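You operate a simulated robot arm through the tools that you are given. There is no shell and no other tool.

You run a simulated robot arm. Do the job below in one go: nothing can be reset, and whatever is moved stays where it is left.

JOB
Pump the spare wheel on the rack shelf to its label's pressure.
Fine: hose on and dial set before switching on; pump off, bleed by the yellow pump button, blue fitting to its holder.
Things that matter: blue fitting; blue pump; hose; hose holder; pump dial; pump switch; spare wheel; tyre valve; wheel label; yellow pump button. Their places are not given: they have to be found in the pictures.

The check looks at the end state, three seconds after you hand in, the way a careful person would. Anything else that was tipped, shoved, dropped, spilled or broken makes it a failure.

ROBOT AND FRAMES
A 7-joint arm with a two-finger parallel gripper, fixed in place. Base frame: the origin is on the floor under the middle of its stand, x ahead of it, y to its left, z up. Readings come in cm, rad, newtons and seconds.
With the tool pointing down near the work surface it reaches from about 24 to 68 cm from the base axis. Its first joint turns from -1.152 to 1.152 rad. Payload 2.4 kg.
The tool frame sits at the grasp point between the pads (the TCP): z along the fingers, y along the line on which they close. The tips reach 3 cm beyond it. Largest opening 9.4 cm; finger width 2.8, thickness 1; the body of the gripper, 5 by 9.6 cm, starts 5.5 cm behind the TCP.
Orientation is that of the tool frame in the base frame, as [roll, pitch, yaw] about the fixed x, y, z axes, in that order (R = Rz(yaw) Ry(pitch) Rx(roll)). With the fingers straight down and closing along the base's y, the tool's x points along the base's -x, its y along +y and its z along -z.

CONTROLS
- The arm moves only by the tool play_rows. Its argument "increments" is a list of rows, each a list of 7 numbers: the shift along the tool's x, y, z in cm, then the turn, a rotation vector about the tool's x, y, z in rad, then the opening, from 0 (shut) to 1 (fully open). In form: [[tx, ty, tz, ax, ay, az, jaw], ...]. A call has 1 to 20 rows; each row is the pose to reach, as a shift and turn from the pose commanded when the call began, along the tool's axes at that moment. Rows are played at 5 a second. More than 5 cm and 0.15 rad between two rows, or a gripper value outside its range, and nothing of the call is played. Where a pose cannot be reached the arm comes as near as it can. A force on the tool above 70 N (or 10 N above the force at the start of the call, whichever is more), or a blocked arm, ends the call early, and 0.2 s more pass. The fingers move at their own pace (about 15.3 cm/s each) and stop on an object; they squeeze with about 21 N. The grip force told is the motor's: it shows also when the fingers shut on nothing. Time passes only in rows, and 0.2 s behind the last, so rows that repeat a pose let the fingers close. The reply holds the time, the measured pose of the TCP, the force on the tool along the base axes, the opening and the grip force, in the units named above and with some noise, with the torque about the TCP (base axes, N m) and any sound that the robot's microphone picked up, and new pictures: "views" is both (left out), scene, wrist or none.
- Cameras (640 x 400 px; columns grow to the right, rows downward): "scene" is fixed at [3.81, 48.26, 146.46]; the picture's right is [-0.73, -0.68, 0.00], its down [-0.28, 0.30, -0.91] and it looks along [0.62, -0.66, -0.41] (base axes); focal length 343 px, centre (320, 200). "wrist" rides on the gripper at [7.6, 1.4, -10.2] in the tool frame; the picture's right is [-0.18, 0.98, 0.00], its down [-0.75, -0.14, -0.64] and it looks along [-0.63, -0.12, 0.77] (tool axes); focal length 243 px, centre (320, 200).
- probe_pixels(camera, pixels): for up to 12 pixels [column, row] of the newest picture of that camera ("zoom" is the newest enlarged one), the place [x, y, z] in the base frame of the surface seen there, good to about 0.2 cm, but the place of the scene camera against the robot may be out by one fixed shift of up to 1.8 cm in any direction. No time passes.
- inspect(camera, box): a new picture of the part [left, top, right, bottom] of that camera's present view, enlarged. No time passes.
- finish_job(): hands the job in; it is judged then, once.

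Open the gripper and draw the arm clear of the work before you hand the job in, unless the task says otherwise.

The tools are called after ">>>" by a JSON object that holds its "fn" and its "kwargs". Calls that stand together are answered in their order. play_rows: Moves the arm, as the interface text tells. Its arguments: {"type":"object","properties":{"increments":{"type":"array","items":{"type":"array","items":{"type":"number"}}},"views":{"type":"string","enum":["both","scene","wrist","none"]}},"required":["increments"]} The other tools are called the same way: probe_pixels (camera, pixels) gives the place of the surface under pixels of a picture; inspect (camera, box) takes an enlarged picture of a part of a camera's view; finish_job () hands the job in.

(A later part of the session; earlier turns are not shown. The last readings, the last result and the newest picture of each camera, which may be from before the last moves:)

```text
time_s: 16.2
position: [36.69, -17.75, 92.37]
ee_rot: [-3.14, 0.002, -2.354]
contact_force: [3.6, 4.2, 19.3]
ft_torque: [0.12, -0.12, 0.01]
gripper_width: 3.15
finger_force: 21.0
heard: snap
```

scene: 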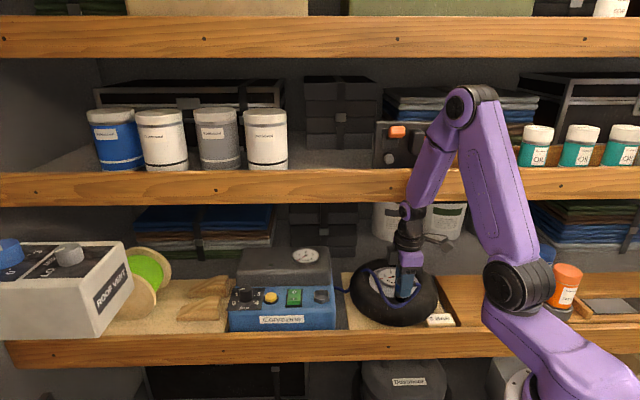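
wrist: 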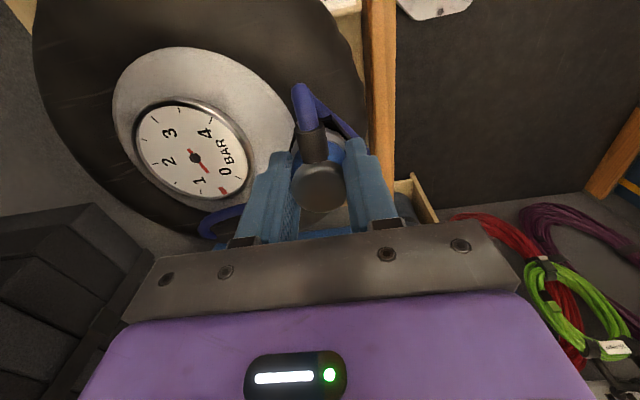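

A "snap": the fitting is seated on the valve at TCP (36.69,−17.75,92.37). I open the fingers and rise straight up.

>>> {"fn": "play_rows", "kwargs": {"increments": [[0, 0, -0.2, 0, 0, 0, 0.3], [0, 0, -0.2, 0, 0, 0, 0.4], [0, 0, -0.2, 0, 0, 0, 0.55], [0, 0, -0.2, 0, 0, 0, 0.55], [0, 0, -1.5, 0, 0, 0, 0.55], [0, 0, -3.5, 0, 0, 0, 0.55], [0, 0, -6, 0, 0, 0, 0.55], [0, 0, -8, 0, 0, 0, 0.55]]}}

```text
time_s: 18.0
position: [36.62, -17.77, 100.28]
ee_rot: [-3.141, -0.002, -2.356]
contact_force: [-0.3, -0.8, -0.3]
ft_torque: [0.01, 0.02, -0.03]
gripper_width: 5.17
finger_force: 0.1
heard: snap
```

scene: 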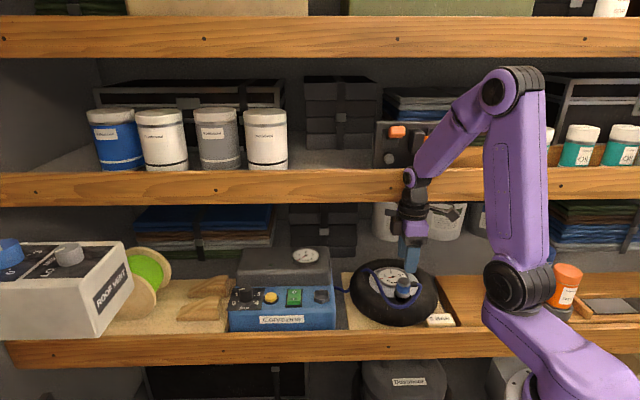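
wrist: 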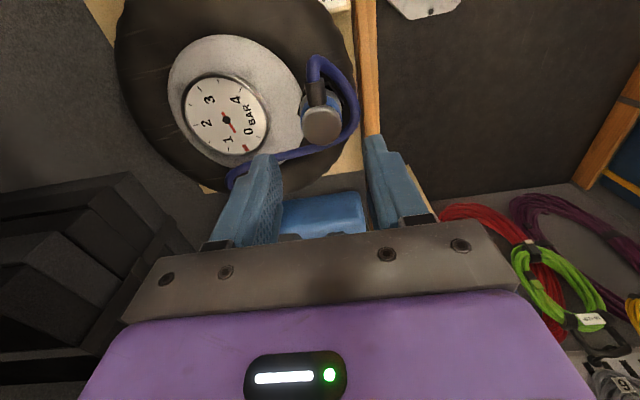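

Another "snap" came while releasing; I check that the fitting sits properly on the valve.

>>> {"fn": "inspect", "kwargs": {"camera": "scene", "box": [375, 265, 430, 305]}}

>>> {"fn": "inspect", "kwargs": {"camera": "wrist", "box": [280, 40, 370, 170]}}

>>> {"fn": "probe_pixels", "kwargs": {"camera": "wrist", "pixels": [[322, 122], [306, 124], [338, 126], [322, 112], [323, 140], [312, 92], [344, 100]]}}

```text
10.00 times, centred on (402, 285) of scene
```

zoom: 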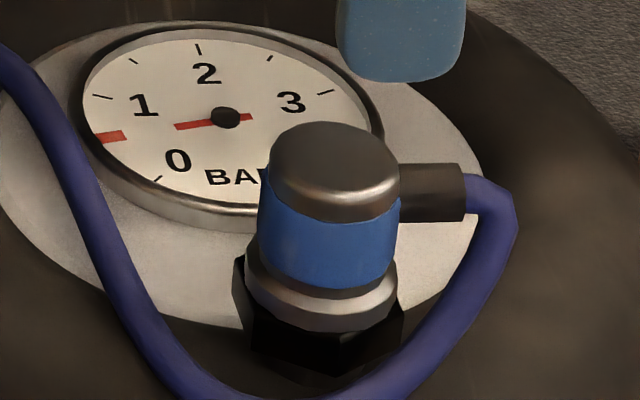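

```text
3.08 times, centred on (325, 105) of wrist
```

zoom: 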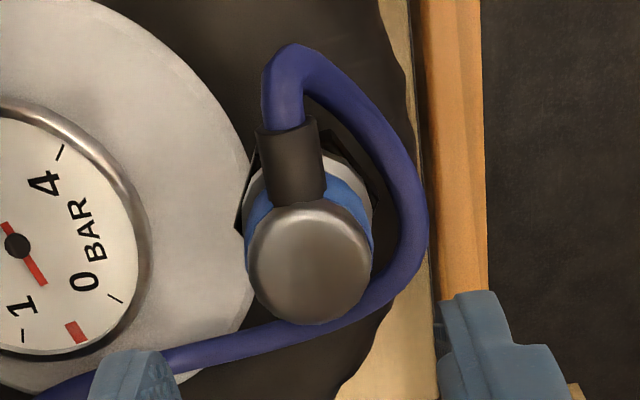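

```text
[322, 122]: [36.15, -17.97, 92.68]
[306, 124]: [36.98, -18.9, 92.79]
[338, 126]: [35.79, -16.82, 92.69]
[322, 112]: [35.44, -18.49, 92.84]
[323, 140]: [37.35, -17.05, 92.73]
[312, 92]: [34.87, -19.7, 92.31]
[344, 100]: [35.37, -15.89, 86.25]
```

The fitting sits flush and upright on the hex (cap top z≈92.75). To be sure it is locked, I shut the fingers and press on the cap from above, listening for a snap.

>>> {"fn": "play_rows", "kwargs": {"increments": [[0.2, 0.1, 0, 0, 0, 0, 0.2], [0.2, 0.1, 0, 0, 0, 0, 0], [0.2, 0.1, 1.5, 0, 0, 0, 0], [0.2, 0.1, 3.0, 0, 0, 0, 0], [0.2, 0.1, 4.0, 0, 0, 0, 0], [0.2, 0.1, 4.5, 0, 0, 0, 0], [0.2, 0.1, 4.7, 0, 0, 0, 0]]}}

```text
time_s: 19.6
position: [36.45, -17.92, 95.67]
ee_rot: [-3.141, -0.001, -2.357]
contact_force: [0.0, 0.2, 0.3]
ft_torque: [-0.02, 0.02, -0.02]
gripper_width: 0.0
finger_force: 20.9
```

scene: 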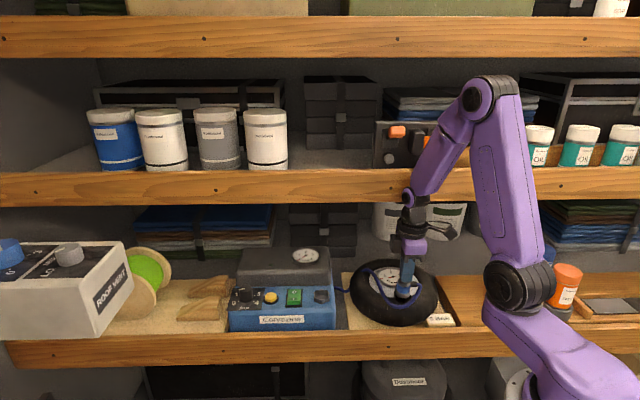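
wrist: 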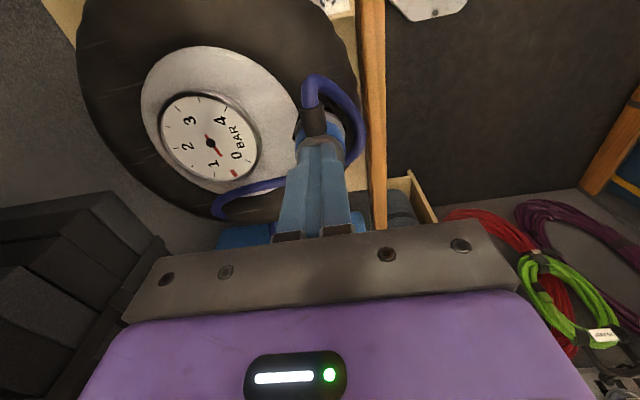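

No contact yet at z 95.67 (tips ≈92.67). I continue down in small steps.

>>> {"fn": "play_rows", "kwargs": {"increments": [[0, 0, 0.15, 0, 0, 0, 0], [0, 0, 0.3, 0, 0, 0, 0], [0, 0, 0.45, 0, 0, 0, 0], [0, 0, 0.6, 0, 0, 0, 0]], "views": "wrist"}}

```text
time_s: 20.4
position: [36.56, -17.91, 95.57]
ee_rot: [-3.134, 0.002, -2.356]
contact_force: [-6.9, 2.4, 25.0]
ft_torque: [0.13, 0.12, 0.04]
gripper_width: 0.0
finger_force: 20.9
stopped in row 3: the force on the tool passed its limit at 77 N (the readings are from after the stop); the commanded pose is now the measured one
```

wrist: 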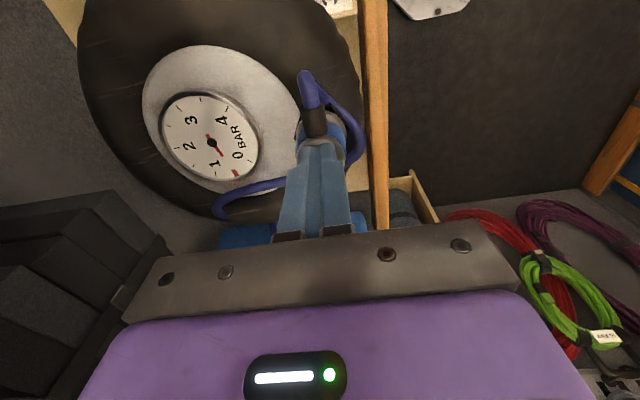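

Pressing with plenty of force gave no new snap, so the fitting was already locked on. I rise off the cap and check it again.

>>> {"fn": "play_rows", "kwargs": {"increments": [[0, 0, -0.3, 0, 0, 0, 0], [0, 0, -1.5, 0, 0, 0, 0], [0, 0, -3.5, 0, 0, 0, 0], [0, 0, -5.5, 0, 0, 0, 0]]}}

>>> {"fn": "inspect", "kwargs": {"camera": "scene", "box": [375, 265, 430, 305]}}

```text
time_s: 21.4
position: [36.25, -18.04, 100.94]
ee_rot: [-3.134, 0.002, -2.356]
contact_force: [-0.3, -1.1, 0.2]
ft_torque: [-0.02, 0.01, -0.01]
gripper_width: 0.01
finger_force: 20.8
```

scene: 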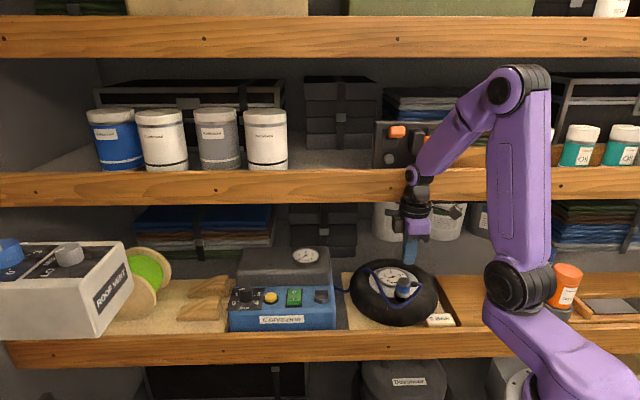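
wrist: 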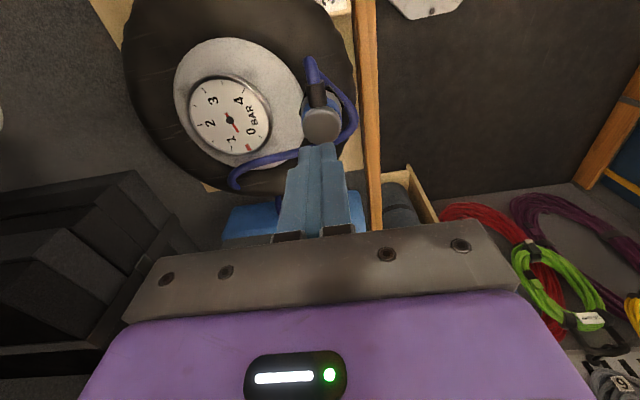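

```text
10.00 times, centred on (402, 285) of scene
```

zoom: 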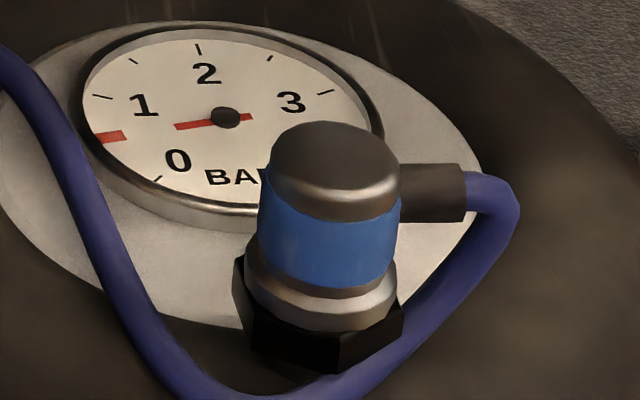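

The fitting sits square. Next the dial: I travel along the rack to in front of the knob, staying above everything, to measure it from nearer.

>>> {"fn": "play_rows", "kwargs": {"increments": [[-1.5, 0.5, 0, 0, 0, 0, 0], [-4, 1.5, 0, 0, 0, 0, 0], [-8, 2.5, 0, 0, 0, 0, 0], [-12, 3.4, 0.5, 0, 0, 0, 0], [-16, 3.4, 1, 0, 0, 0, 0], [-20, 3.4, 1.5, 0, 0, 0, 0], [-24, 3.4, 2, 0, 0, 0, 0], [-28, 3.4, 2.5, 0, 0, 0, 0], [-31, 3.4, 3, 0, 0, 0, 0], [-33, 3.4, 3, 0, 0, 0, 0]]}}

```text
time_s: 23.6
position: [57.34, 7.79, 97.86]
ee_rot: [-3.135, 0.003, -2.356]
contact_force: [0.1, -0.2, 0.2]
ft_torque: [0.0, -0.01, -0.01]
gripper_width: 0.0
finger_force: 20.9
```

scene: 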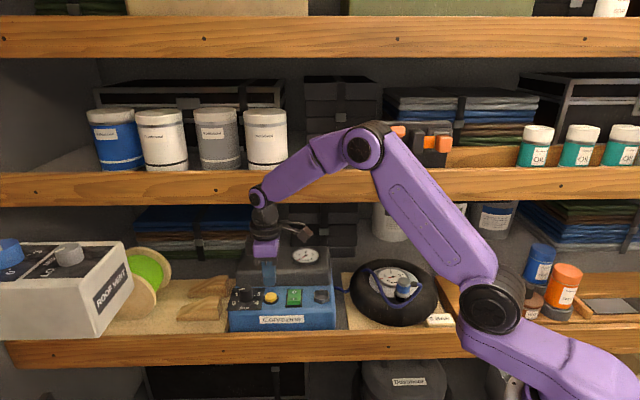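
wrist: 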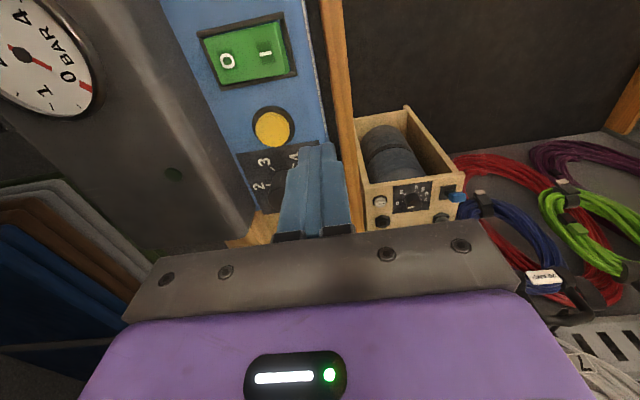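

The closed fingers hide the knob. I open them wide to look between them.

>>> {"fn": "play_rows", "kwargs": {"increments": [[0, -1.0, 0, 0, 0, 0, 0.5], [0, -2.5, 0, 0, 0, 0, 1], [0, -2.5, 0, 0, 0, 0, 1]]}}

>>> {"fn": "inspect", "kwargs": {"camera": "wrist", "box": [240, 100, 400, 240]}}

```text
time_s: 24.4
position: [59.45, 6.08, 97.95]
ee_rot: [-3.135, 0.003, -2.356]
contact_force: [0.2, 0.9, -0.4]
ft_torque: [0.0, -0.01, -0.02]
gripper_width: 9.43
finger_force: 0.0
```

scene: 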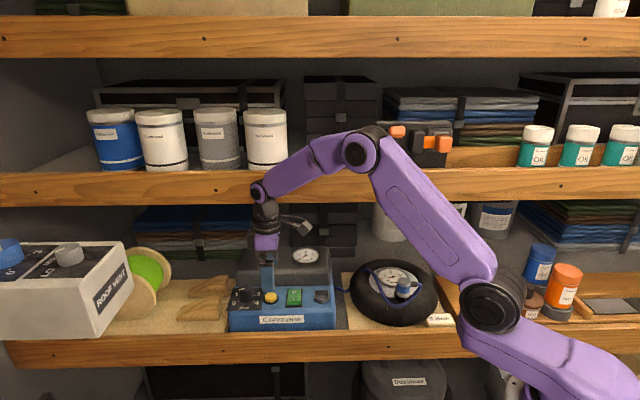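
wrist: 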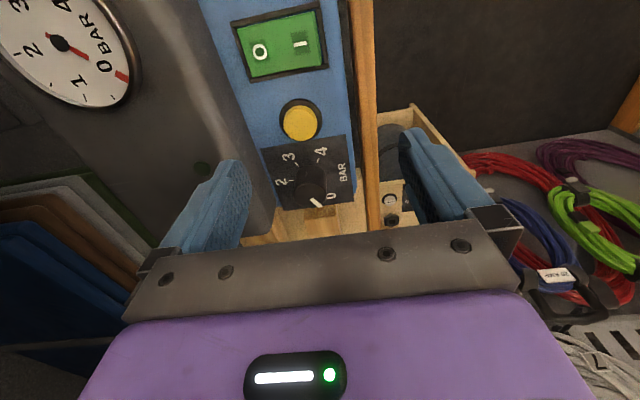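

```text
2.86 times, centred on (320, 170) of wrist
```

zoom: 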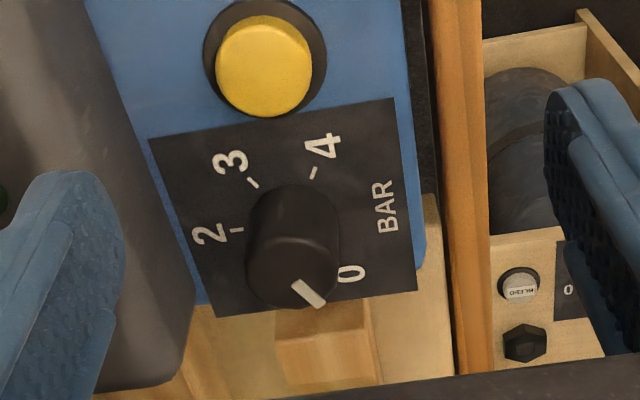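

Clear view of the dial: pointer at 0, ticks for 2, 3, 4 visible. I probe the knob top, pointer and tick marks.

>>> {"fn": "probe_pixels", "kwargs": {"camera": "zoom", "pixels": [[298, 287], [322, 302], [290, 272], [260, 280], [320, 270], [290, 250], [285, 300], [236, 230], [253, 185], [313, 172], [150, 140], [392, 100]]}}

>>> {"fn": "probe_pixels", "kwargs": {"camera": "zoom", "pixels": [[414, 290], [215, 315], [265, 65], [230, 60], [300, 60], [265, 30], [265, 90], [170, 270], [130, 200], [90, 30], [290, 190], [335, 215]]}}

>>> {"fn": "inspect", "kwargs": {"camera": "wrist", "box": [220, 0, 340, 75]}}

```text
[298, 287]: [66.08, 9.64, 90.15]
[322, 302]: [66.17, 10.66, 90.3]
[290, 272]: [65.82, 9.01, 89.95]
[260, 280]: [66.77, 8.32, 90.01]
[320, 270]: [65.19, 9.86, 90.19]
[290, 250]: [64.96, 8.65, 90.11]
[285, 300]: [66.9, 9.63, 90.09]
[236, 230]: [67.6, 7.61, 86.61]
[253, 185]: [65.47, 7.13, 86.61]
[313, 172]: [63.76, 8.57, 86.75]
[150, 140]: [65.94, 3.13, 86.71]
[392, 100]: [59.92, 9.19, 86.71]
```

```text
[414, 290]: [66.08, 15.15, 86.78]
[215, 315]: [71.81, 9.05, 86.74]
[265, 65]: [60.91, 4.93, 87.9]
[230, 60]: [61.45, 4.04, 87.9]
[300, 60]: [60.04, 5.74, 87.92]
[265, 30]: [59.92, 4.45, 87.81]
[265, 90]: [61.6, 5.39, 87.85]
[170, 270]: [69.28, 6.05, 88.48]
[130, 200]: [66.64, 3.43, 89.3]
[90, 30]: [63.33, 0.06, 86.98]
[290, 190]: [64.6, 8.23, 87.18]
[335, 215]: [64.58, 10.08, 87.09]
```

```text
5.33 times, centred on (280, 38) of wrist
```

zoom: 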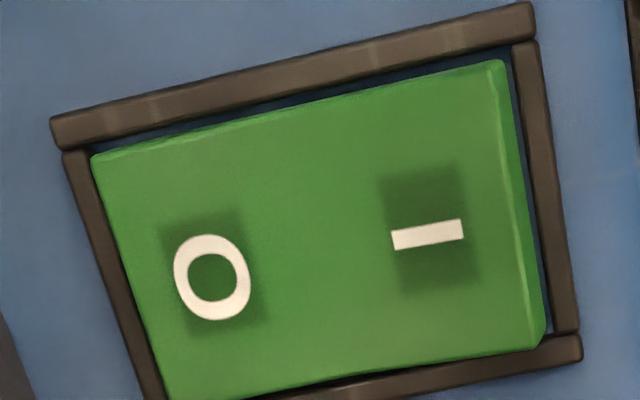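

Knob axis ≈(65.94,9.13), 60° per bar, pointer at 0; it must turn 180° clockwise seen from above. I check the wrist's bulk against the middle shelf edge by probing the arm in the scene.

>>> {"fn": "inspect", "kwargs": {"camera": "scene", "box": [225, 175, 325, 255]}}

>>> {"fn": "probe_pixels", "kwargs": {"camera": "zoom", "pixels": [[220, 130], [165, 95], [270, 90], [235, 240], [180, 240], [320, 240], [260, 345], [440, 250], [500, 240], [250, 180], [300, 90], [340, 110]]}}

```text
5.00 times, centred on (275, 215) of scene
```

zoom: 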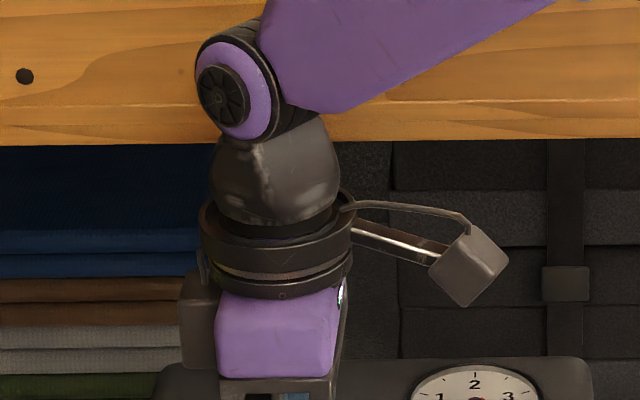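

```text
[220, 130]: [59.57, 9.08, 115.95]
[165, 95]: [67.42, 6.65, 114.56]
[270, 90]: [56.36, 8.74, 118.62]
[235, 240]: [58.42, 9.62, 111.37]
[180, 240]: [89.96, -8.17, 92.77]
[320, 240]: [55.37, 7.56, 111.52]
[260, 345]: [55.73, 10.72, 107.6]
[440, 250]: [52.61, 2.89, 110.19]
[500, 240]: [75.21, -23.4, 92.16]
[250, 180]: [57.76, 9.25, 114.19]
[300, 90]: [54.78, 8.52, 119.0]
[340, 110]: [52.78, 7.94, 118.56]
```

The wrist is slim enough (about 3 cm behind the tool axis against a 3.8 cm gap to the shelf). I move over the knob and descend to just above its top.

>>> {"fn": "play_rows", "kwargs": {"increments": [[-2, -1.0, 0, 0, 0, 0, 0.55], [-4.5, -1.8, 0, 0, 0, 0, 0.55], [-6.74, -2.43, 0, 0, 0, 0, 0.55], [-6.74, -2.43, 1.5, 0, 0, 0, 0.55], [-6.74, -2.43, 3.0, 0, 0, 0, 0.55], [-6.74, -2.43, 4.0, 0, 0, 0, 0.55]]}}

>>> {"fn": "inspect", "kwargs": {"camera": "wrist", "box": [220, 100, 420, 230]}}

```text
time_s: 25.8
position: [65.61, 9.08, 94.09]
ee_rot: [-3.135, 0.005, -2.356]
contact_force: [-0.4, 0.0, -0.5]
ft_torque: [0.01, 0.0, -0.01]
gripper_width: 5.16
finger_force: 0.1
```

scene: 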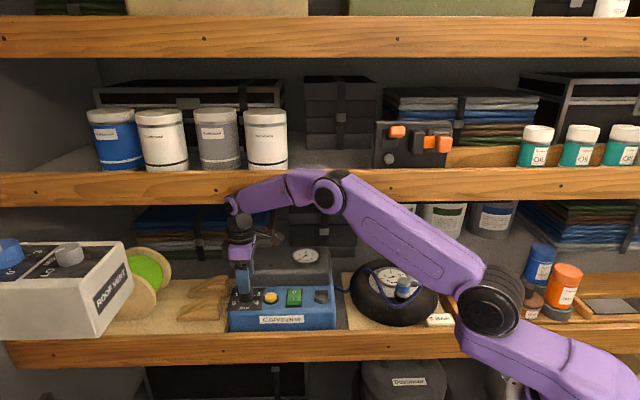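
wrist: 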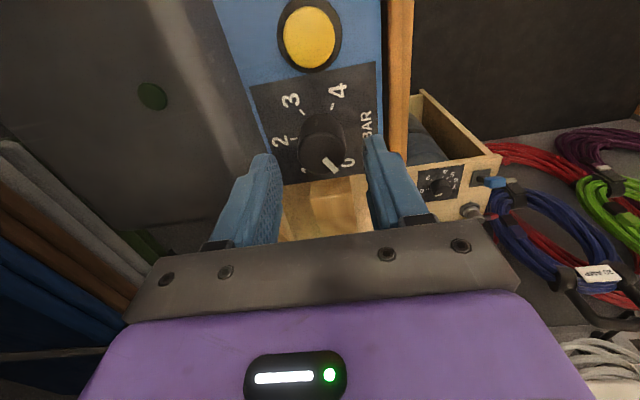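

```text
3.08 times, centred on (320, 165) of wrist
```

zoom: 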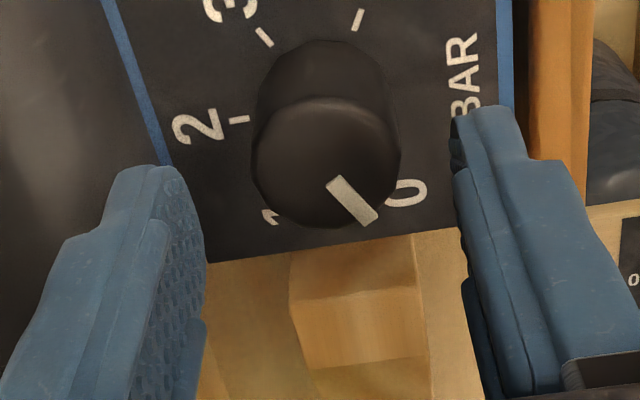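

The knob top at zoom (326,162) is midway between the fingers. I probe its centre and edges at this close range before descending.

>>> {"fn": "probe_pixels", "kwargs": {"camera": "zoom", "pixels": [[326, 162], [262, 160], [392, 160], [326, 110], [326, 218], [335, 185], [370, 218], [240, 119], [265, 38], [357, 20], [175, 200], [470, 140]]}}

```text
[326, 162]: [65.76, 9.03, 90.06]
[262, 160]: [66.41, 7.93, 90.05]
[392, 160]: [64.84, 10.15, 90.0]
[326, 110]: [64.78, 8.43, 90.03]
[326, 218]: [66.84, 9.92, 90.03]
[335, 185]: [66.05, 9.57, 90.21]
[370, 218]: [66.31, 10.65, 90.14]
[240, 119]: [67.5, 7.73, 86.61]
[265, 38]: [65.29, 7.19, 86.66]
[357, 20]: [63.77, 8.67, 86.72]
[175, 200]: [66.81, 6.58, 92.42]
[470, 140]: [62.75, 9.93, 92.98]
```

Knob centre is (65.8,9.1). I shift 2 mm, descend so the tips pass 1.5 cm down the knob, and close.

>>> {"fn": "play_rows", "kwargs": {"increments": [[-0.15, -0.12, 0.6, 0, 0, 0, 0.55], [-0.15, -0.12, 1.3, 0, 0, 0, 0.55], [-0.15, -0.12, 2.0, 0, 0, 0, 0.55], [-0.15, -0.12, 2.45, 0, 0, 0, 0.55], [-0.15, -0.12, 2.45, 0, 0, 0, 0.45], [-0.15, -0.12, 2.45, 0, 0, 0, 0.35], [-0.15, -0.12, 2.45, 0, 0, 0, 0.2], [-0.15, -0.12, 2.45, 0, 0, 0, 0.2]]}}

>>> {"fn": "inspect", "kwargs": {"camera": "wrist", "box": [220, 100, 420, 230]}}

```text
time_s: 27.6
position: [65.93, 9.19, 91.51]
ee_rot: [-3.137, 0.001, -2.356]
contact_force: [-3.3, 4.2, 1.2]
ft_torque: [0.31, 0.52, 0.04]
gripper_width: 3.36
finger_force: 44.8
```

scene: 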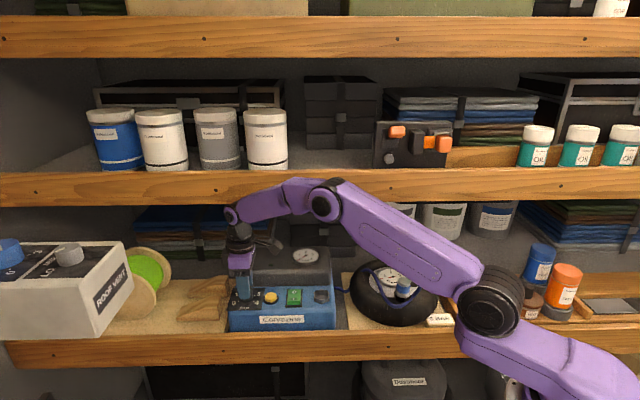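
wrist: 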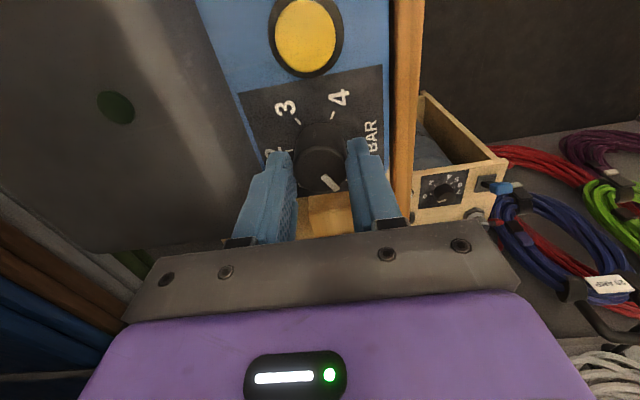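

```text
3.08 times, centred on (320, 165) of wrist
```

zoom: 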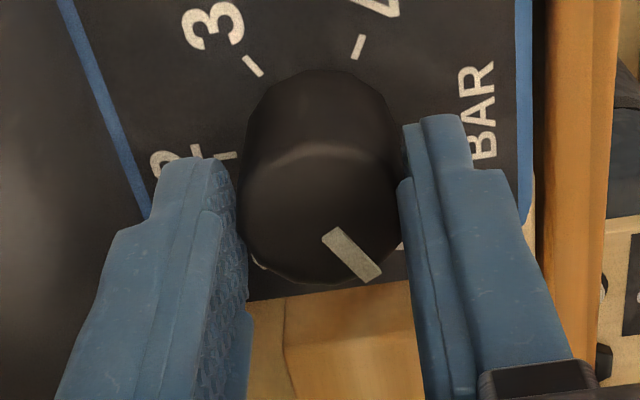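

Gripped at 3.36 cm. I turn 45° clockwise (about tool +z) first and check that the knob follows.

>>> {"fn": "play_rows", "kwargs": {"increments": [[0, 0, 0, 0, 0, 0.1, 0.2], [0, 0, 0, 0, 0, 0.22, 0.2], [0, 0, 0, 0, 0, 0.34, 0.2], [0, 0, 0, 0, 0, 0.46, 0.2], [0, 0, 0, 0, 0, 0.58, 0.2], [0, 0, 0, 0, 0, 0.7, 0.2], [0, 0, 0, 0, 0, 0.785, 0.2]]}}

>>> {"fn": "inspect", "kwargs": {"camera": "wrist", "box": [220, 100, 420, 230]}}

```text
time_s: 29.2
position: [65.82, 9.24, 91.45]
ee_rot: [-3.14, 0.003, 3.141]
contact_force: [-8.2, 11.5, -14.2]
ft_torque: [0.58, 0.12, 0.04]
gripper_width: 3.34
finger_force: 44.7
```

scene: 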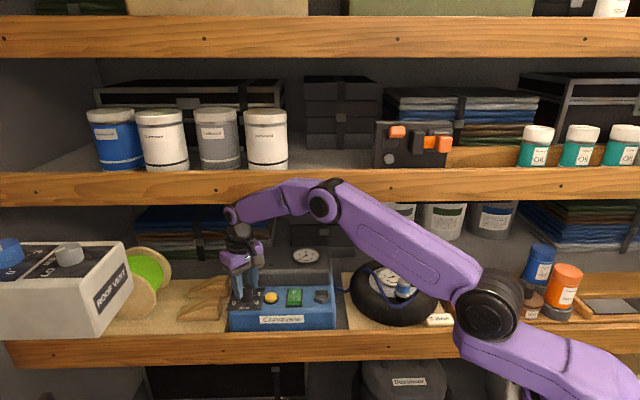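
wrist: 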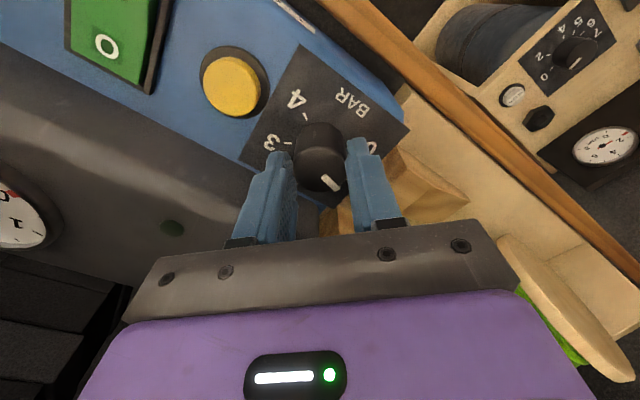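

```text
3.08 times, centred on (320, 165) of wrist
```

zoom: 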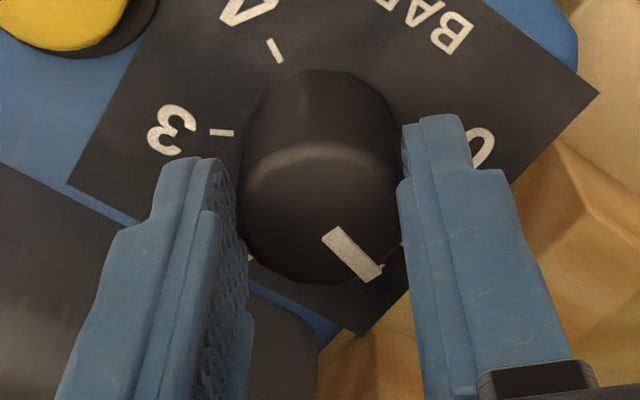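

The knob follows the fingers. Small side forces (≈14 N) suggest a few mm offset, so I ease the pose slightly and continue another 45°.

>>> {"fn": "play_rows", "kwargs": {"increments": [[0.05, 0.05, 0.06, 0, 0, 0.1, 0.2], [0.1, 0.1, 0.12, 0, 0, 0.22, 0.2], [0.1, 0.1, 0.12, 0, 0, 0.34, 0.2], [0.1, 0.1, 0.12, 0, 0, 0.46, 0.2], [0.1, 0.1, 0.12, 0, 0, 0.58, 0.2], [0.1, 0.1, 0.12, 0, 0, 0.7, 0.2], [0.1, 0.1, 0.12, 0, 0, 0.785, 0.2]]}}

>>> {"fn": "inspect", "kwargs": {"camera": "wrist", "box": [220, 100, 420, 230]}}

```text
time_s: 30.8
position: [65.91, 9.27, 91.52]
ee_rot: [3.14, 0.007, 2.358]
contact_force: [-7.1, 15.7, -5.4]
ft_torque: [-0.75, -0.32, -0.01]
gripper_width: 3.36
finger_force: 45.8
```

scene: 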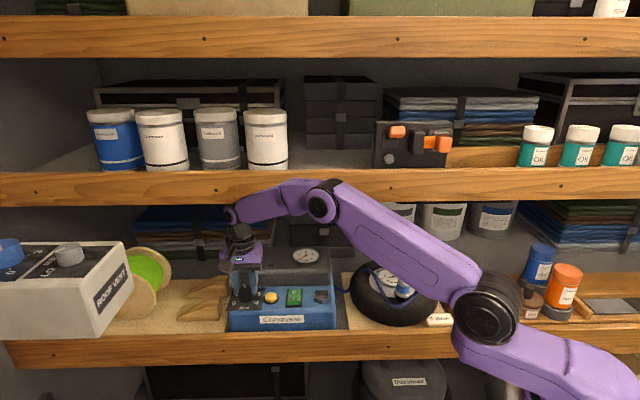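
wrist: 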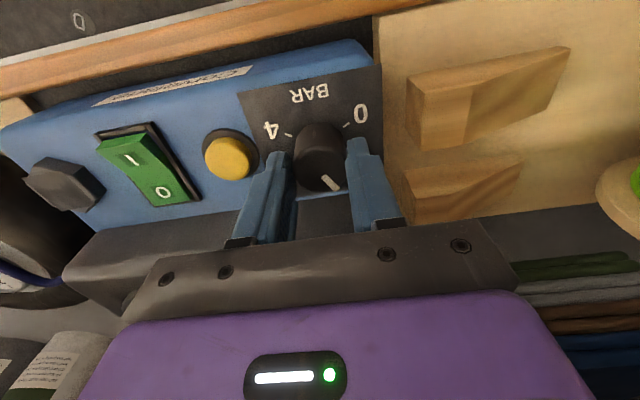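

```text
3.08 times, centred on (320, 165) of wrist
```

zoom: 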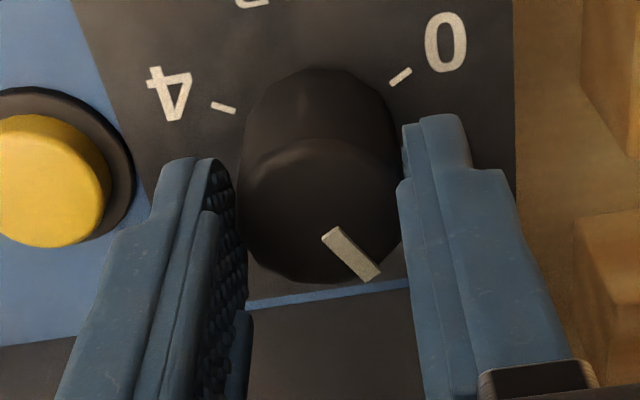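

The knob turned 90° with the fingers. I release, rise 2.5 cm, turn the hand back 90° for a second stroke.

>>> {"fn": "play_rows", "kwargs": {"increments": [[0, 0, 0, 0, 0, 0, 0.4], [0, 0, 0, 0, 0, 0, 0.55], [0, 0, 0, 0, 0, 0, 0.55], [0, 0, -1.2, 0, 0, 0, 0.55], [0, 0, -2.6, 0, 0, 0, 0.55], [0, 0, -2.6, 0, 0, -0.13, 0.55], [0, 0, -2.6, 0, 0, -0.26, 0.55], [0, 0, -2.6, 0, 0, -0.39, 0.55], [0, 0, -2.6, 0, 0, -0.52, 0.55], [0, 0, -2.6, 0, 0, -0.65, 0.55], [0, 0, -2.6, 0, 0, -0.78, 0.55], [0, 0, -2.6, 0, 0, -0.91, 0.55], [0, 0, -2.6, 0, 0, -1.04, 0.55], [0, 0, -2.6, 0, 0, -1.17, 0.55], [0, 0, -2.6, 0, 0, -1.3, 0.55], [0, 0, -2.6, 0, 0, -1.43, 0.55], [0, 0, -2.6, 0, 0, -1.571, 0.55]]}}

>>> {"fn": "inspect", "kwargs": {"camera": "wrist", "box": [220, 100, 420, 230]}}

```text
time_s: 34.4
position: [65.76, 9.2, 93.87]
ee_rot: [-3.133, 0.003, -2.353]
contact_force: [0.3, 0.2, 0.6]
ft_torque: [-0.02, -0.01, 0.02]
gripper_width: 5.15
finger_force: 0.0
```

scene: 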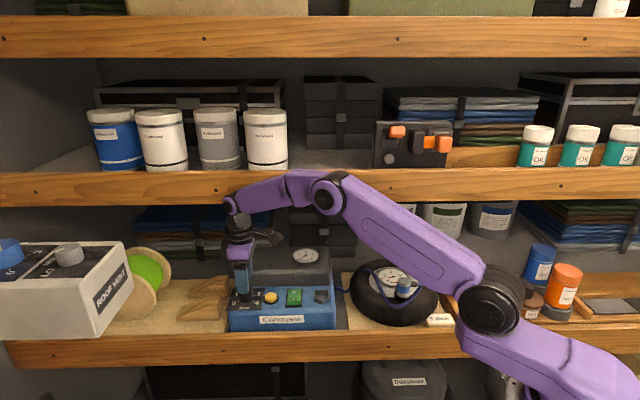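
wrist: 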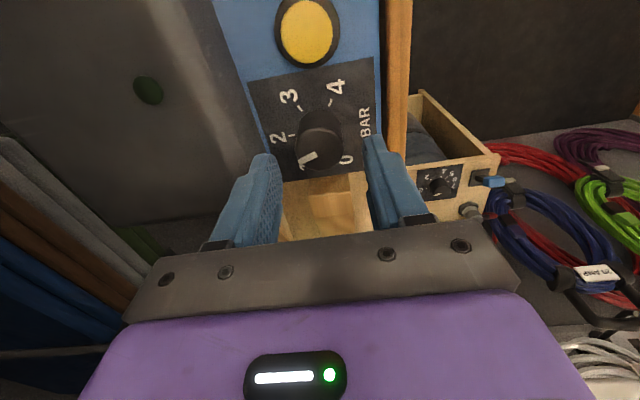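

```text
3.08 times, centred on (320, 165) of wrist
```

zoom: 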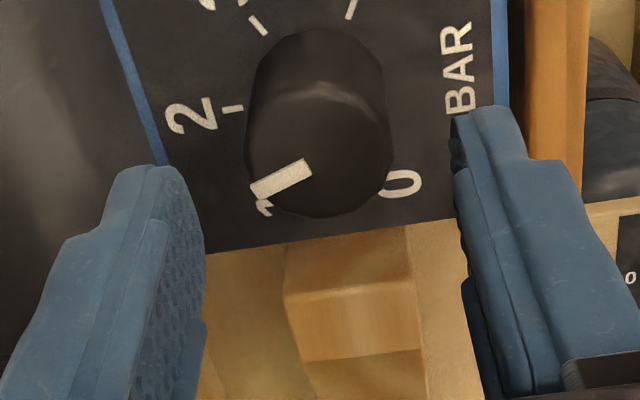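

The pointer now is between 1 and 2. I probe it for the exact angle still needed.

>>> {"fn": "probe_pixels", "kwargs": {"camera": "zoom", "pixels": [[303, 168], [262, 190], [318, 95], [318, 208], [255, 150], [383, 150], [320, 152], [232, 109], [258, 25], [350, 12], [310, 165], [256, 192]]}}

```text
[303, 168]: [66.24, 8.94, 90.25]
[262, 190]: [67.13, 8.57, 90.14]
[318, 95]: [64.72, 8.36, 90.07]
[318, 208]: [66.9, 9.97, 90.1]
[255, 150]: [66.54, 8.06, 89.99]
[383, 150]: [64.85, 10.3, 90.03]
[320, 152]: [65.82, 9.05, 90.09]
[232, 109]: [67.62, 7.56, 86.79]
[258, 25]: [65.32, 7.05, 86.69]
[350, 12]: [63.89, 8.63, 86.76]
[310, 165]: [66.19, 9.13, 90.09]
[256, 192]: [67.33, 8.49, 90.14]
```

I enlarge the knob top more to measure the pointer direction more precisely.

>>> {"fn": "inspect", "kwargs": {"camera": "wrist", "box": [290, 120, 350, 180]}}

>>> {"fn": "inspect", "kwargs": {"camera": "scene", "box": [225, 275, 270, 310]}}

```text
6.67 times, centred on (320, 150) of wrist
```

zoom: 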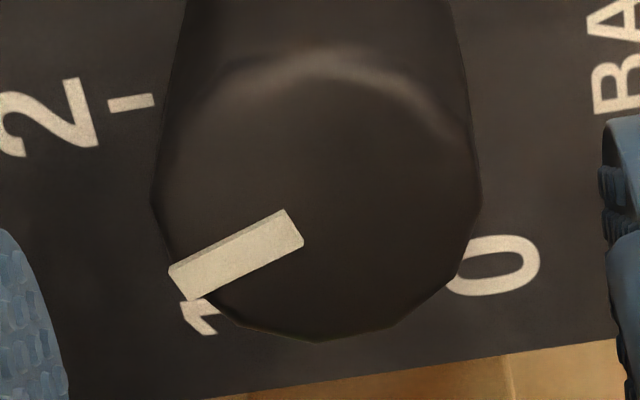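

```text
11.43 times, centred on (248, 292) of scene
```

zoom: 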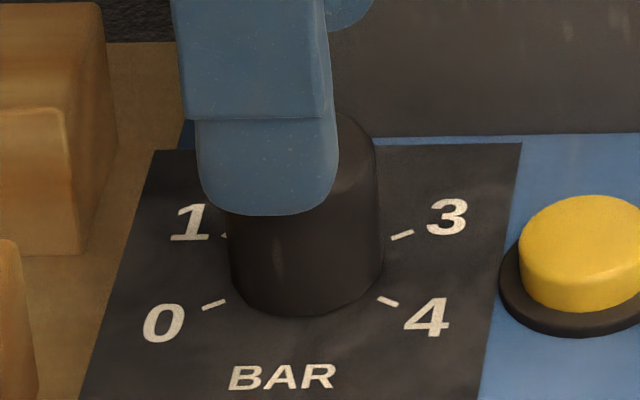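

The pointer is at ≈1.7 bar (19° before the 2 mark), so about 79° more is needed for 3. I descend again with a 1 mm shift outward and grip.

>>> {"fn": "play_rows", "kwargs": {"increments": [[0, 0.1, 0.8, 0, 0, 0, 0.55], [0, 0.1, 1.6, 0, 0, 0, 0.55], [0, 0.1, 2.3, 0, 0, 0, 0.55], [0, 0.1, 2.3, 0, 0, 0, 0.45], [0, 0.1, 2.3, 0, 0, 0, 0.35], [0, 0.1, 2.3, 0, 0, 0, 0.25], [0, 0.1, 2.3, 0, 0, 0, 0.25]]}}

>>> {"fn": "inspect", "kwargs": {"camera": "wrist", "box": [220, 100, 420, 230]}}

```text
time_s: 36.0
position: [65.78, 9.2, 91.84]
ee_rot: [-3.135, 0.005, -2.358]
contact_force: [5.0, -6.1, -4.2]
ft_torque: [0.35, -0.44, 0.03]
gripper_width: 3.26
finger_force: 45.1
```

scene: 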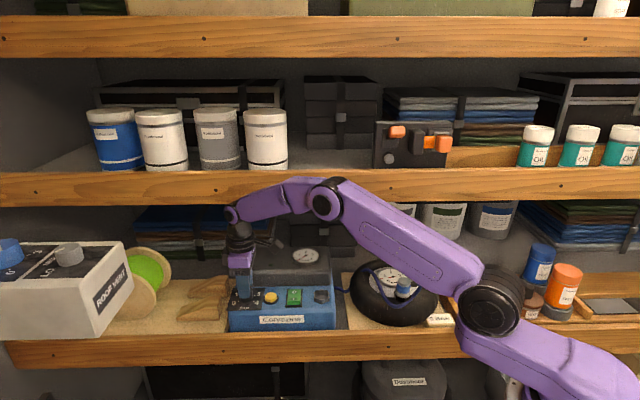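
wrist: 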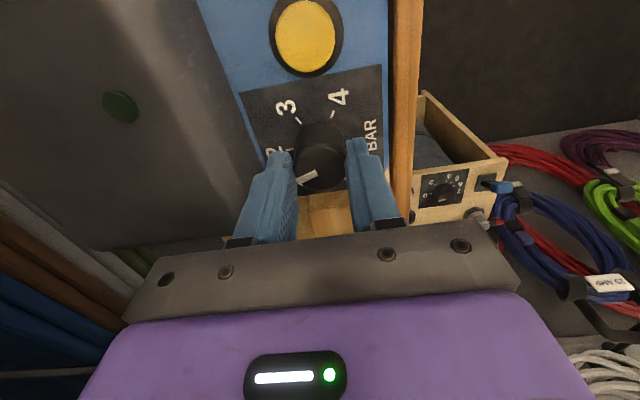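

```text
3.08 times, centred on (320, 165) of wrist
```

zoom: 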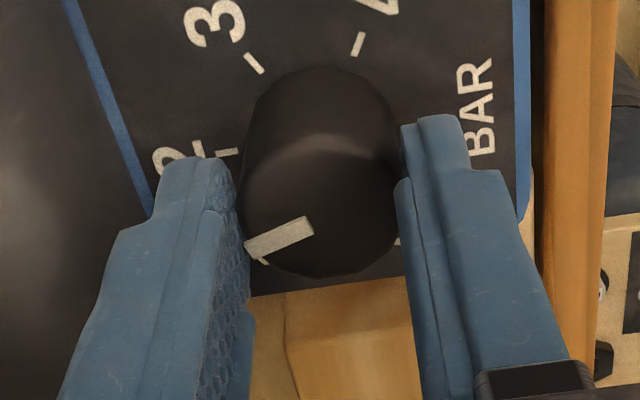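

Gripped with small forces; the pointer is near 1.75. I turn about 72° clockwise and then judge the pointer against the 3 tick.

>>> {"fn": "play_rows", "kwargs": {"increments": [[0, -0.05, 0, 0, 0, 0.1, 0.25], [0, -0.05, 0, 0, 0, 0.22, 0.25], [0, -0.05, 0, 0, 0, 0.34, 0.25], [0, -0.05, 0, 0, 0, 0.46, 0.25], [0, -0.05, 0, 0, 0, 0.58, 0.25], [0, -0.05, 0, 0, 0, 0.7, 0.25], [0, -0.05, 0, 0, 0, 0.82, 0.25], [0, -0.05, 0, 0, 0, 0.94, 0.25], [0, -0.05, 0, 0, 0, 1.06, 0.25], [0, -0.05, 0, 0, 0, 1.18, 0.25], [0, -0.05, 0, 0, 0, 1.25, 0.25]]}}

>>> {"fn": "inspect", "kwargs": {"camera": "wrist", "box": [220, 100, 420, 230]}}

>>> {"fn": "inspect", "kwargs": {"camera": "scene", "box": [225, 275, 270, 310]}}

```text
time_s: 38.4
position: [65.78, 9.4, 91.79]
ee_rot: [-3.141, 0.005, 2.677]
contact_force: [3.6, 0.9, -9.6]
ft_torque: [0.29, 0.84, -0.03]
gripper_width: 3.28
finger_force: 44.8
```

scene: 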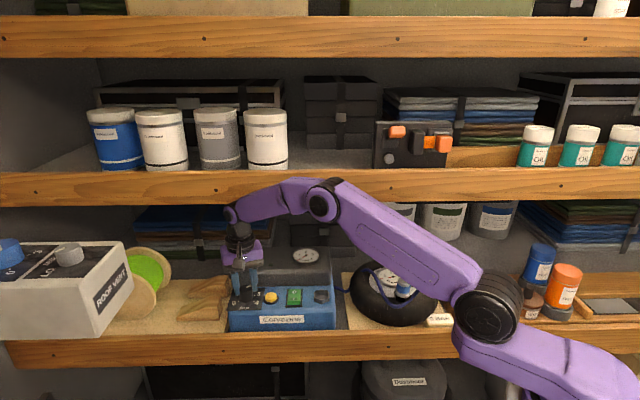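
wrist: 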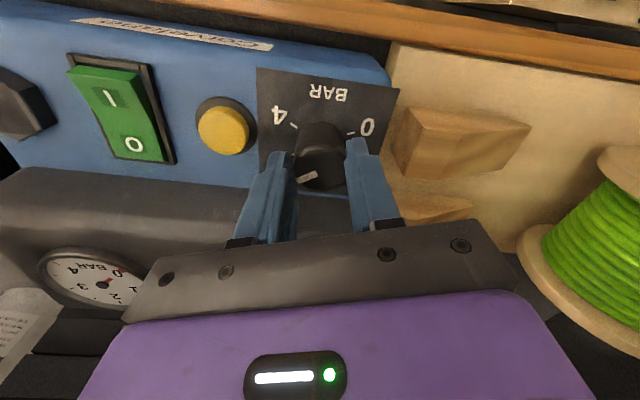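

```text
3.08 times, centred on (320, 165) of wrist
```

zoom: 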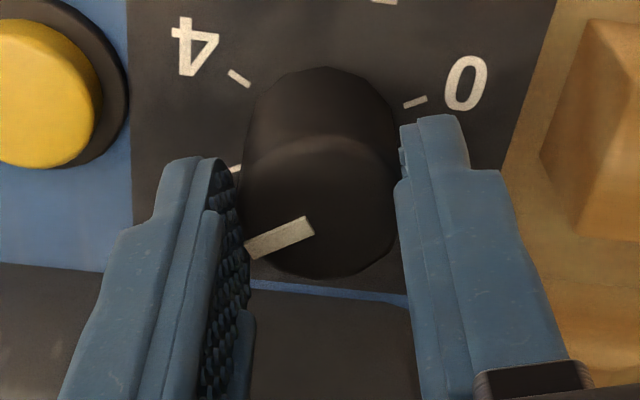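

```text
11.43 times, centred on (248, 292) of scene
```

zoom: 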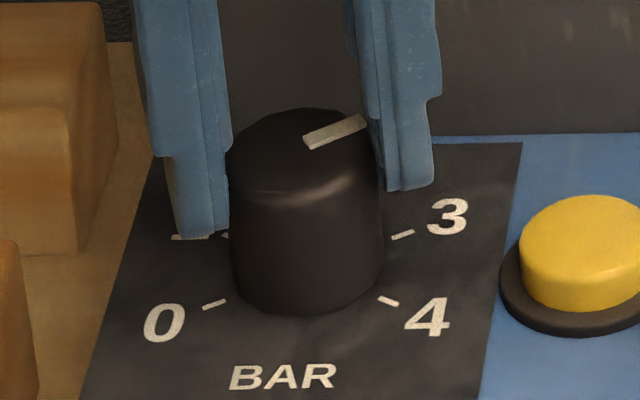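

In the scene the pointer is at about 54° past "2" (≈2.91). I turn 0.09 rad more and measure again before releasing.

>>> {"fn": "play_rows", "kwargs": {"increments": [[0, 0, 0, 0, 0, 0.05, 0.25], [0, 0, 0, 0, 0, 0.09, 0.25], [0, 0, 0, 0, 0, 0.09, 0.25]], "views": "scene"}}

>>> {"fn": "inspect", "kwargs": {"camera": "scene", "box": [236, 279, 260, 299]}}

```text
time_s: 39.2
position: [65.73, 9.31, 91.83]
ee_rot: [3.141, 0.006, 2.588]
contact_force: [-5.0, 5.8, -8.6]
ft_torque: [-0.02, -0.18, 0.02]
gripper_width: 3.28
finger_force: 45.4
```

scene: 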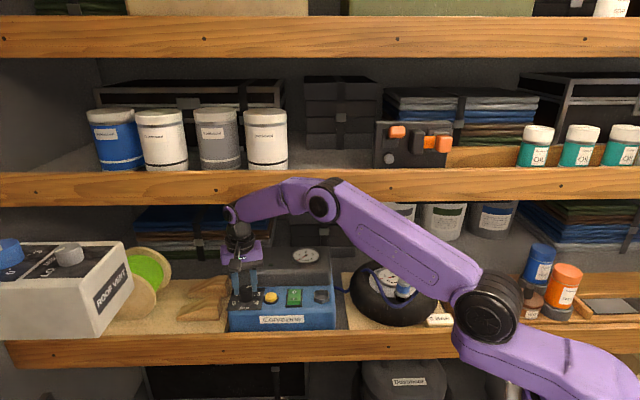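

```text
16.00 times, centred on (248, 289) of scene
```

zoom: 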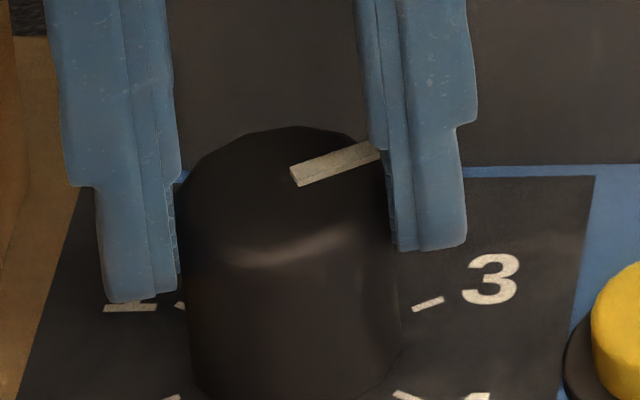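

The pointer edge is now parallel to the 3 tick (≈3.0). I ease the side force and release gently in small opening steps, then rise.

>>> {"fn": "play_rows", "kwargs": {"increments": [[0.05, 0.01, 0.05, 0, 0, 0, 0.25], [0.05, 0.01, 0.05, 0, 0, 0, 0.35], [0.05, 0.01, 0.05, 0, 0, 0, 0.37], [0.05, 0.01, 0.05, 0, 0, 0, 0.4], [0.05, 0.01, 0.05, 0, 0, 0, 0.47], [0.05, 0.01, 0.05, 0, 0, 0, 0.55], [0.05, 0.01, -1.2, 0, 0, 0, 0.55], [0.05, 0.01, -2.8, 0, 0, 0, 0.55], [0.05, 0.01, -5, 0, 0, 0, 0.55]]}}

>>> {"fn": "inspect", "kwargs": {"camera": "scene", "box": [236, 279, 260, 299]}}

>>> {"fn": "inspect", "kwargs": {"camera": "wrist", "box": [240, 80, 400, 220]}}

```text
time_s: 41.2
position: [65.79, 9.29, 96.86]
ee_rot: [-3.14, 0.007, 2.59]
contact_force: [-0.1, -1.1, 0.0]
ft_torque: [0.0, -0.02, 0.03]
gripper_width: 5.22
finger_force: 0.1
```

scene: 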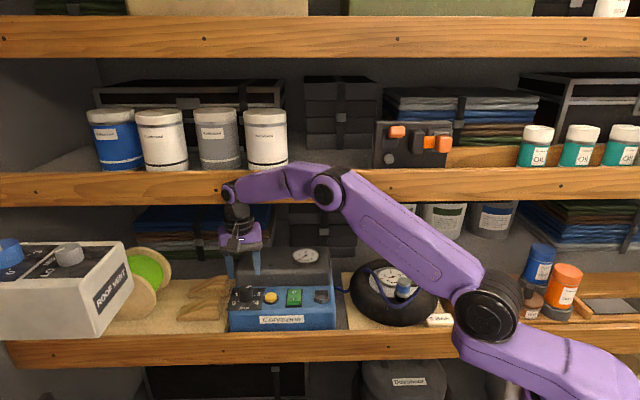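
wrist: 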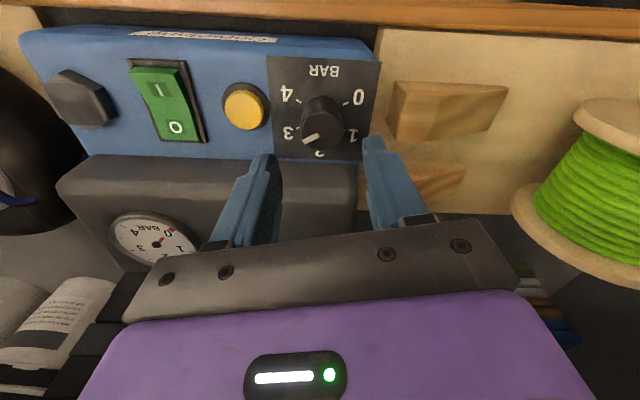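

```text
16.00 times, centred on (248, 289) of scene
```

zoom: 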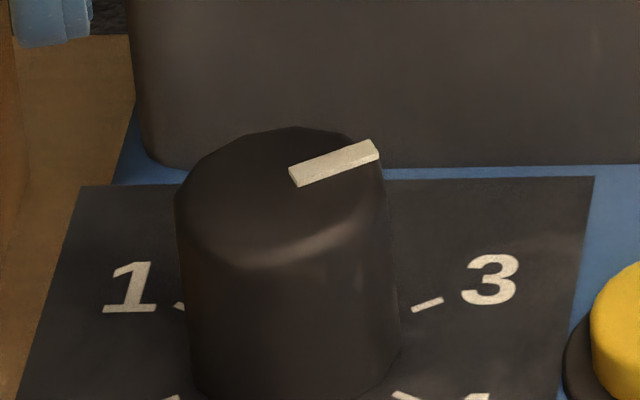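

```text
2.86 times, centred on (320, 150) of wrist
```

zoom: 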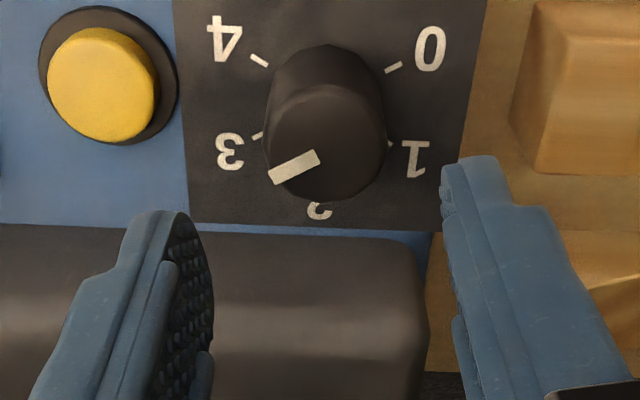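

The dial now reads ≈3.0 (pointer parallel to the 3 tick in both views). Next the switch: I probe its I and O ends from this wrist view.

>>> {"fn": "inspect", "kwargs": {"camera": "wrist", "box": [110, 45, 220, 155]}}

>>> {"fn": "probe_pixels", "kwargs": {"camera": "wrist", "pixels": [[157, 90], [176, 127], [140, 72], [180, 72], [155, 72], [165, 108], [160, 138], [192, 135], [245, 105], [135, 64], [182, 64], [203, 138]]}}

```text
3.64 times, centred on (165, 100) of wrist
```

zoom: 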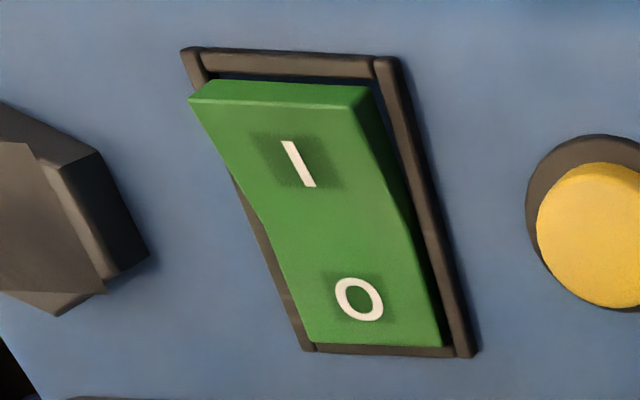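

```text
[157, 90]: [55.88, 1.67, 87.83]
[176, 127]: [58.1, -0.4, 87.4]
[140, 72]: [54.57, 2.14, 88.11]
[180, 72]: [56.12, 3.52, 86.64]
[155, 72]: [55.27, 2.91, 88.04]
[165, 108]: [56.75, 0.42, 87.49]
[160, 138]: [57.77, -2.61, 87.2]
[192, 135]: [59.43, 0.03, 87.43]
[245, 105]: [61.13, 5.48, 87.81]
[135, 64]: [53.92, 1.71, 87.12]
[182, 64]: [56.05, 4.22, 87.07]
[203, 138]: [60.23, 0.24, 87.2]
```

The I end of the rocker is around u 40.8, d 37–39.5 (x≈55.7, y≈2.0), top z≈88.0. I shut the fingers, turn the hand back and move above it.

>>> {"fn": "play_rows", "kwargs": {"increments": [[0.3, -0.8, 0, 0, 0, -0.13, 0.2], [0.8, -2.0, 0, 0, 0, -0.26, 0], [1.4, -3.4, 0, 0, 0, -0.39, 0], [2.0, -4.8, 0, 0, 0, -0.52, 0], [2.6, -6.2, 0, 0, 0, -0.66, 0], [3.2, -7.6, 0, 0, 0, -0.8, 0], [3.8, -9.0, 0, 0, 0, -0.94, 0], [4.3, -10.2, 0, 0, 0, -1.08, 0], [4.7, -11.1, 0, 0, 0, -1.22, 0], [4.83, -11.48, 1.0, 0, 0, -1.339, 0], [4.83, -11.48, 2.8, 0, 0, -1.339, 0], [4.83, -11.48, 4.3, 0, 0, -1.339, 0]]}}

>>> {"fn": "inspect", "kwargs": {"camera": "scene", "box": [270, 270, 320, 310]}}

```text
time_s: 43.8
position: [55.69, 2.07, 92.55]
ee_rot: [-3.135, 0.004, -2.355]
contact_force: [1.0, 0.2, 0.2]
ft_torque: [-0.01, -0.02, -0.02]
gripper_width: 0.0
finger_force: 20.9
```

scene: 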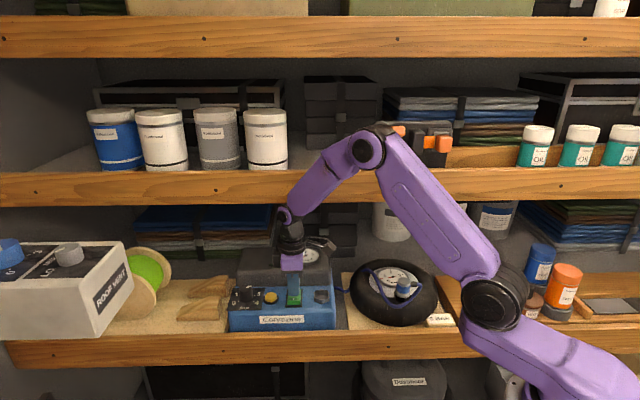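
wrist: 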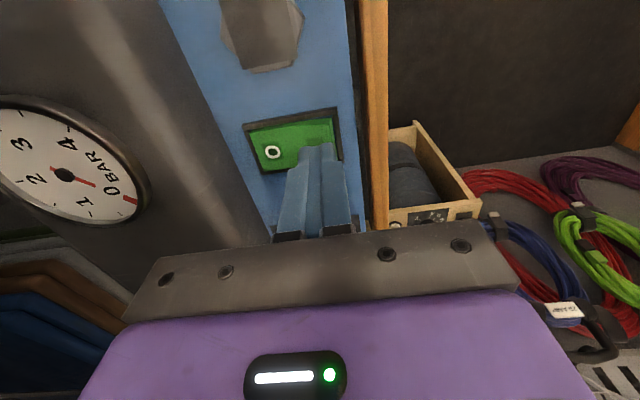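

```text
10.00 times, centred on (295, 290) of scene
```

zoom: 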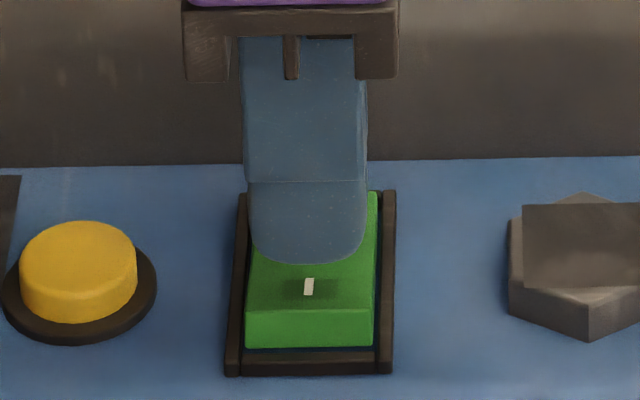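

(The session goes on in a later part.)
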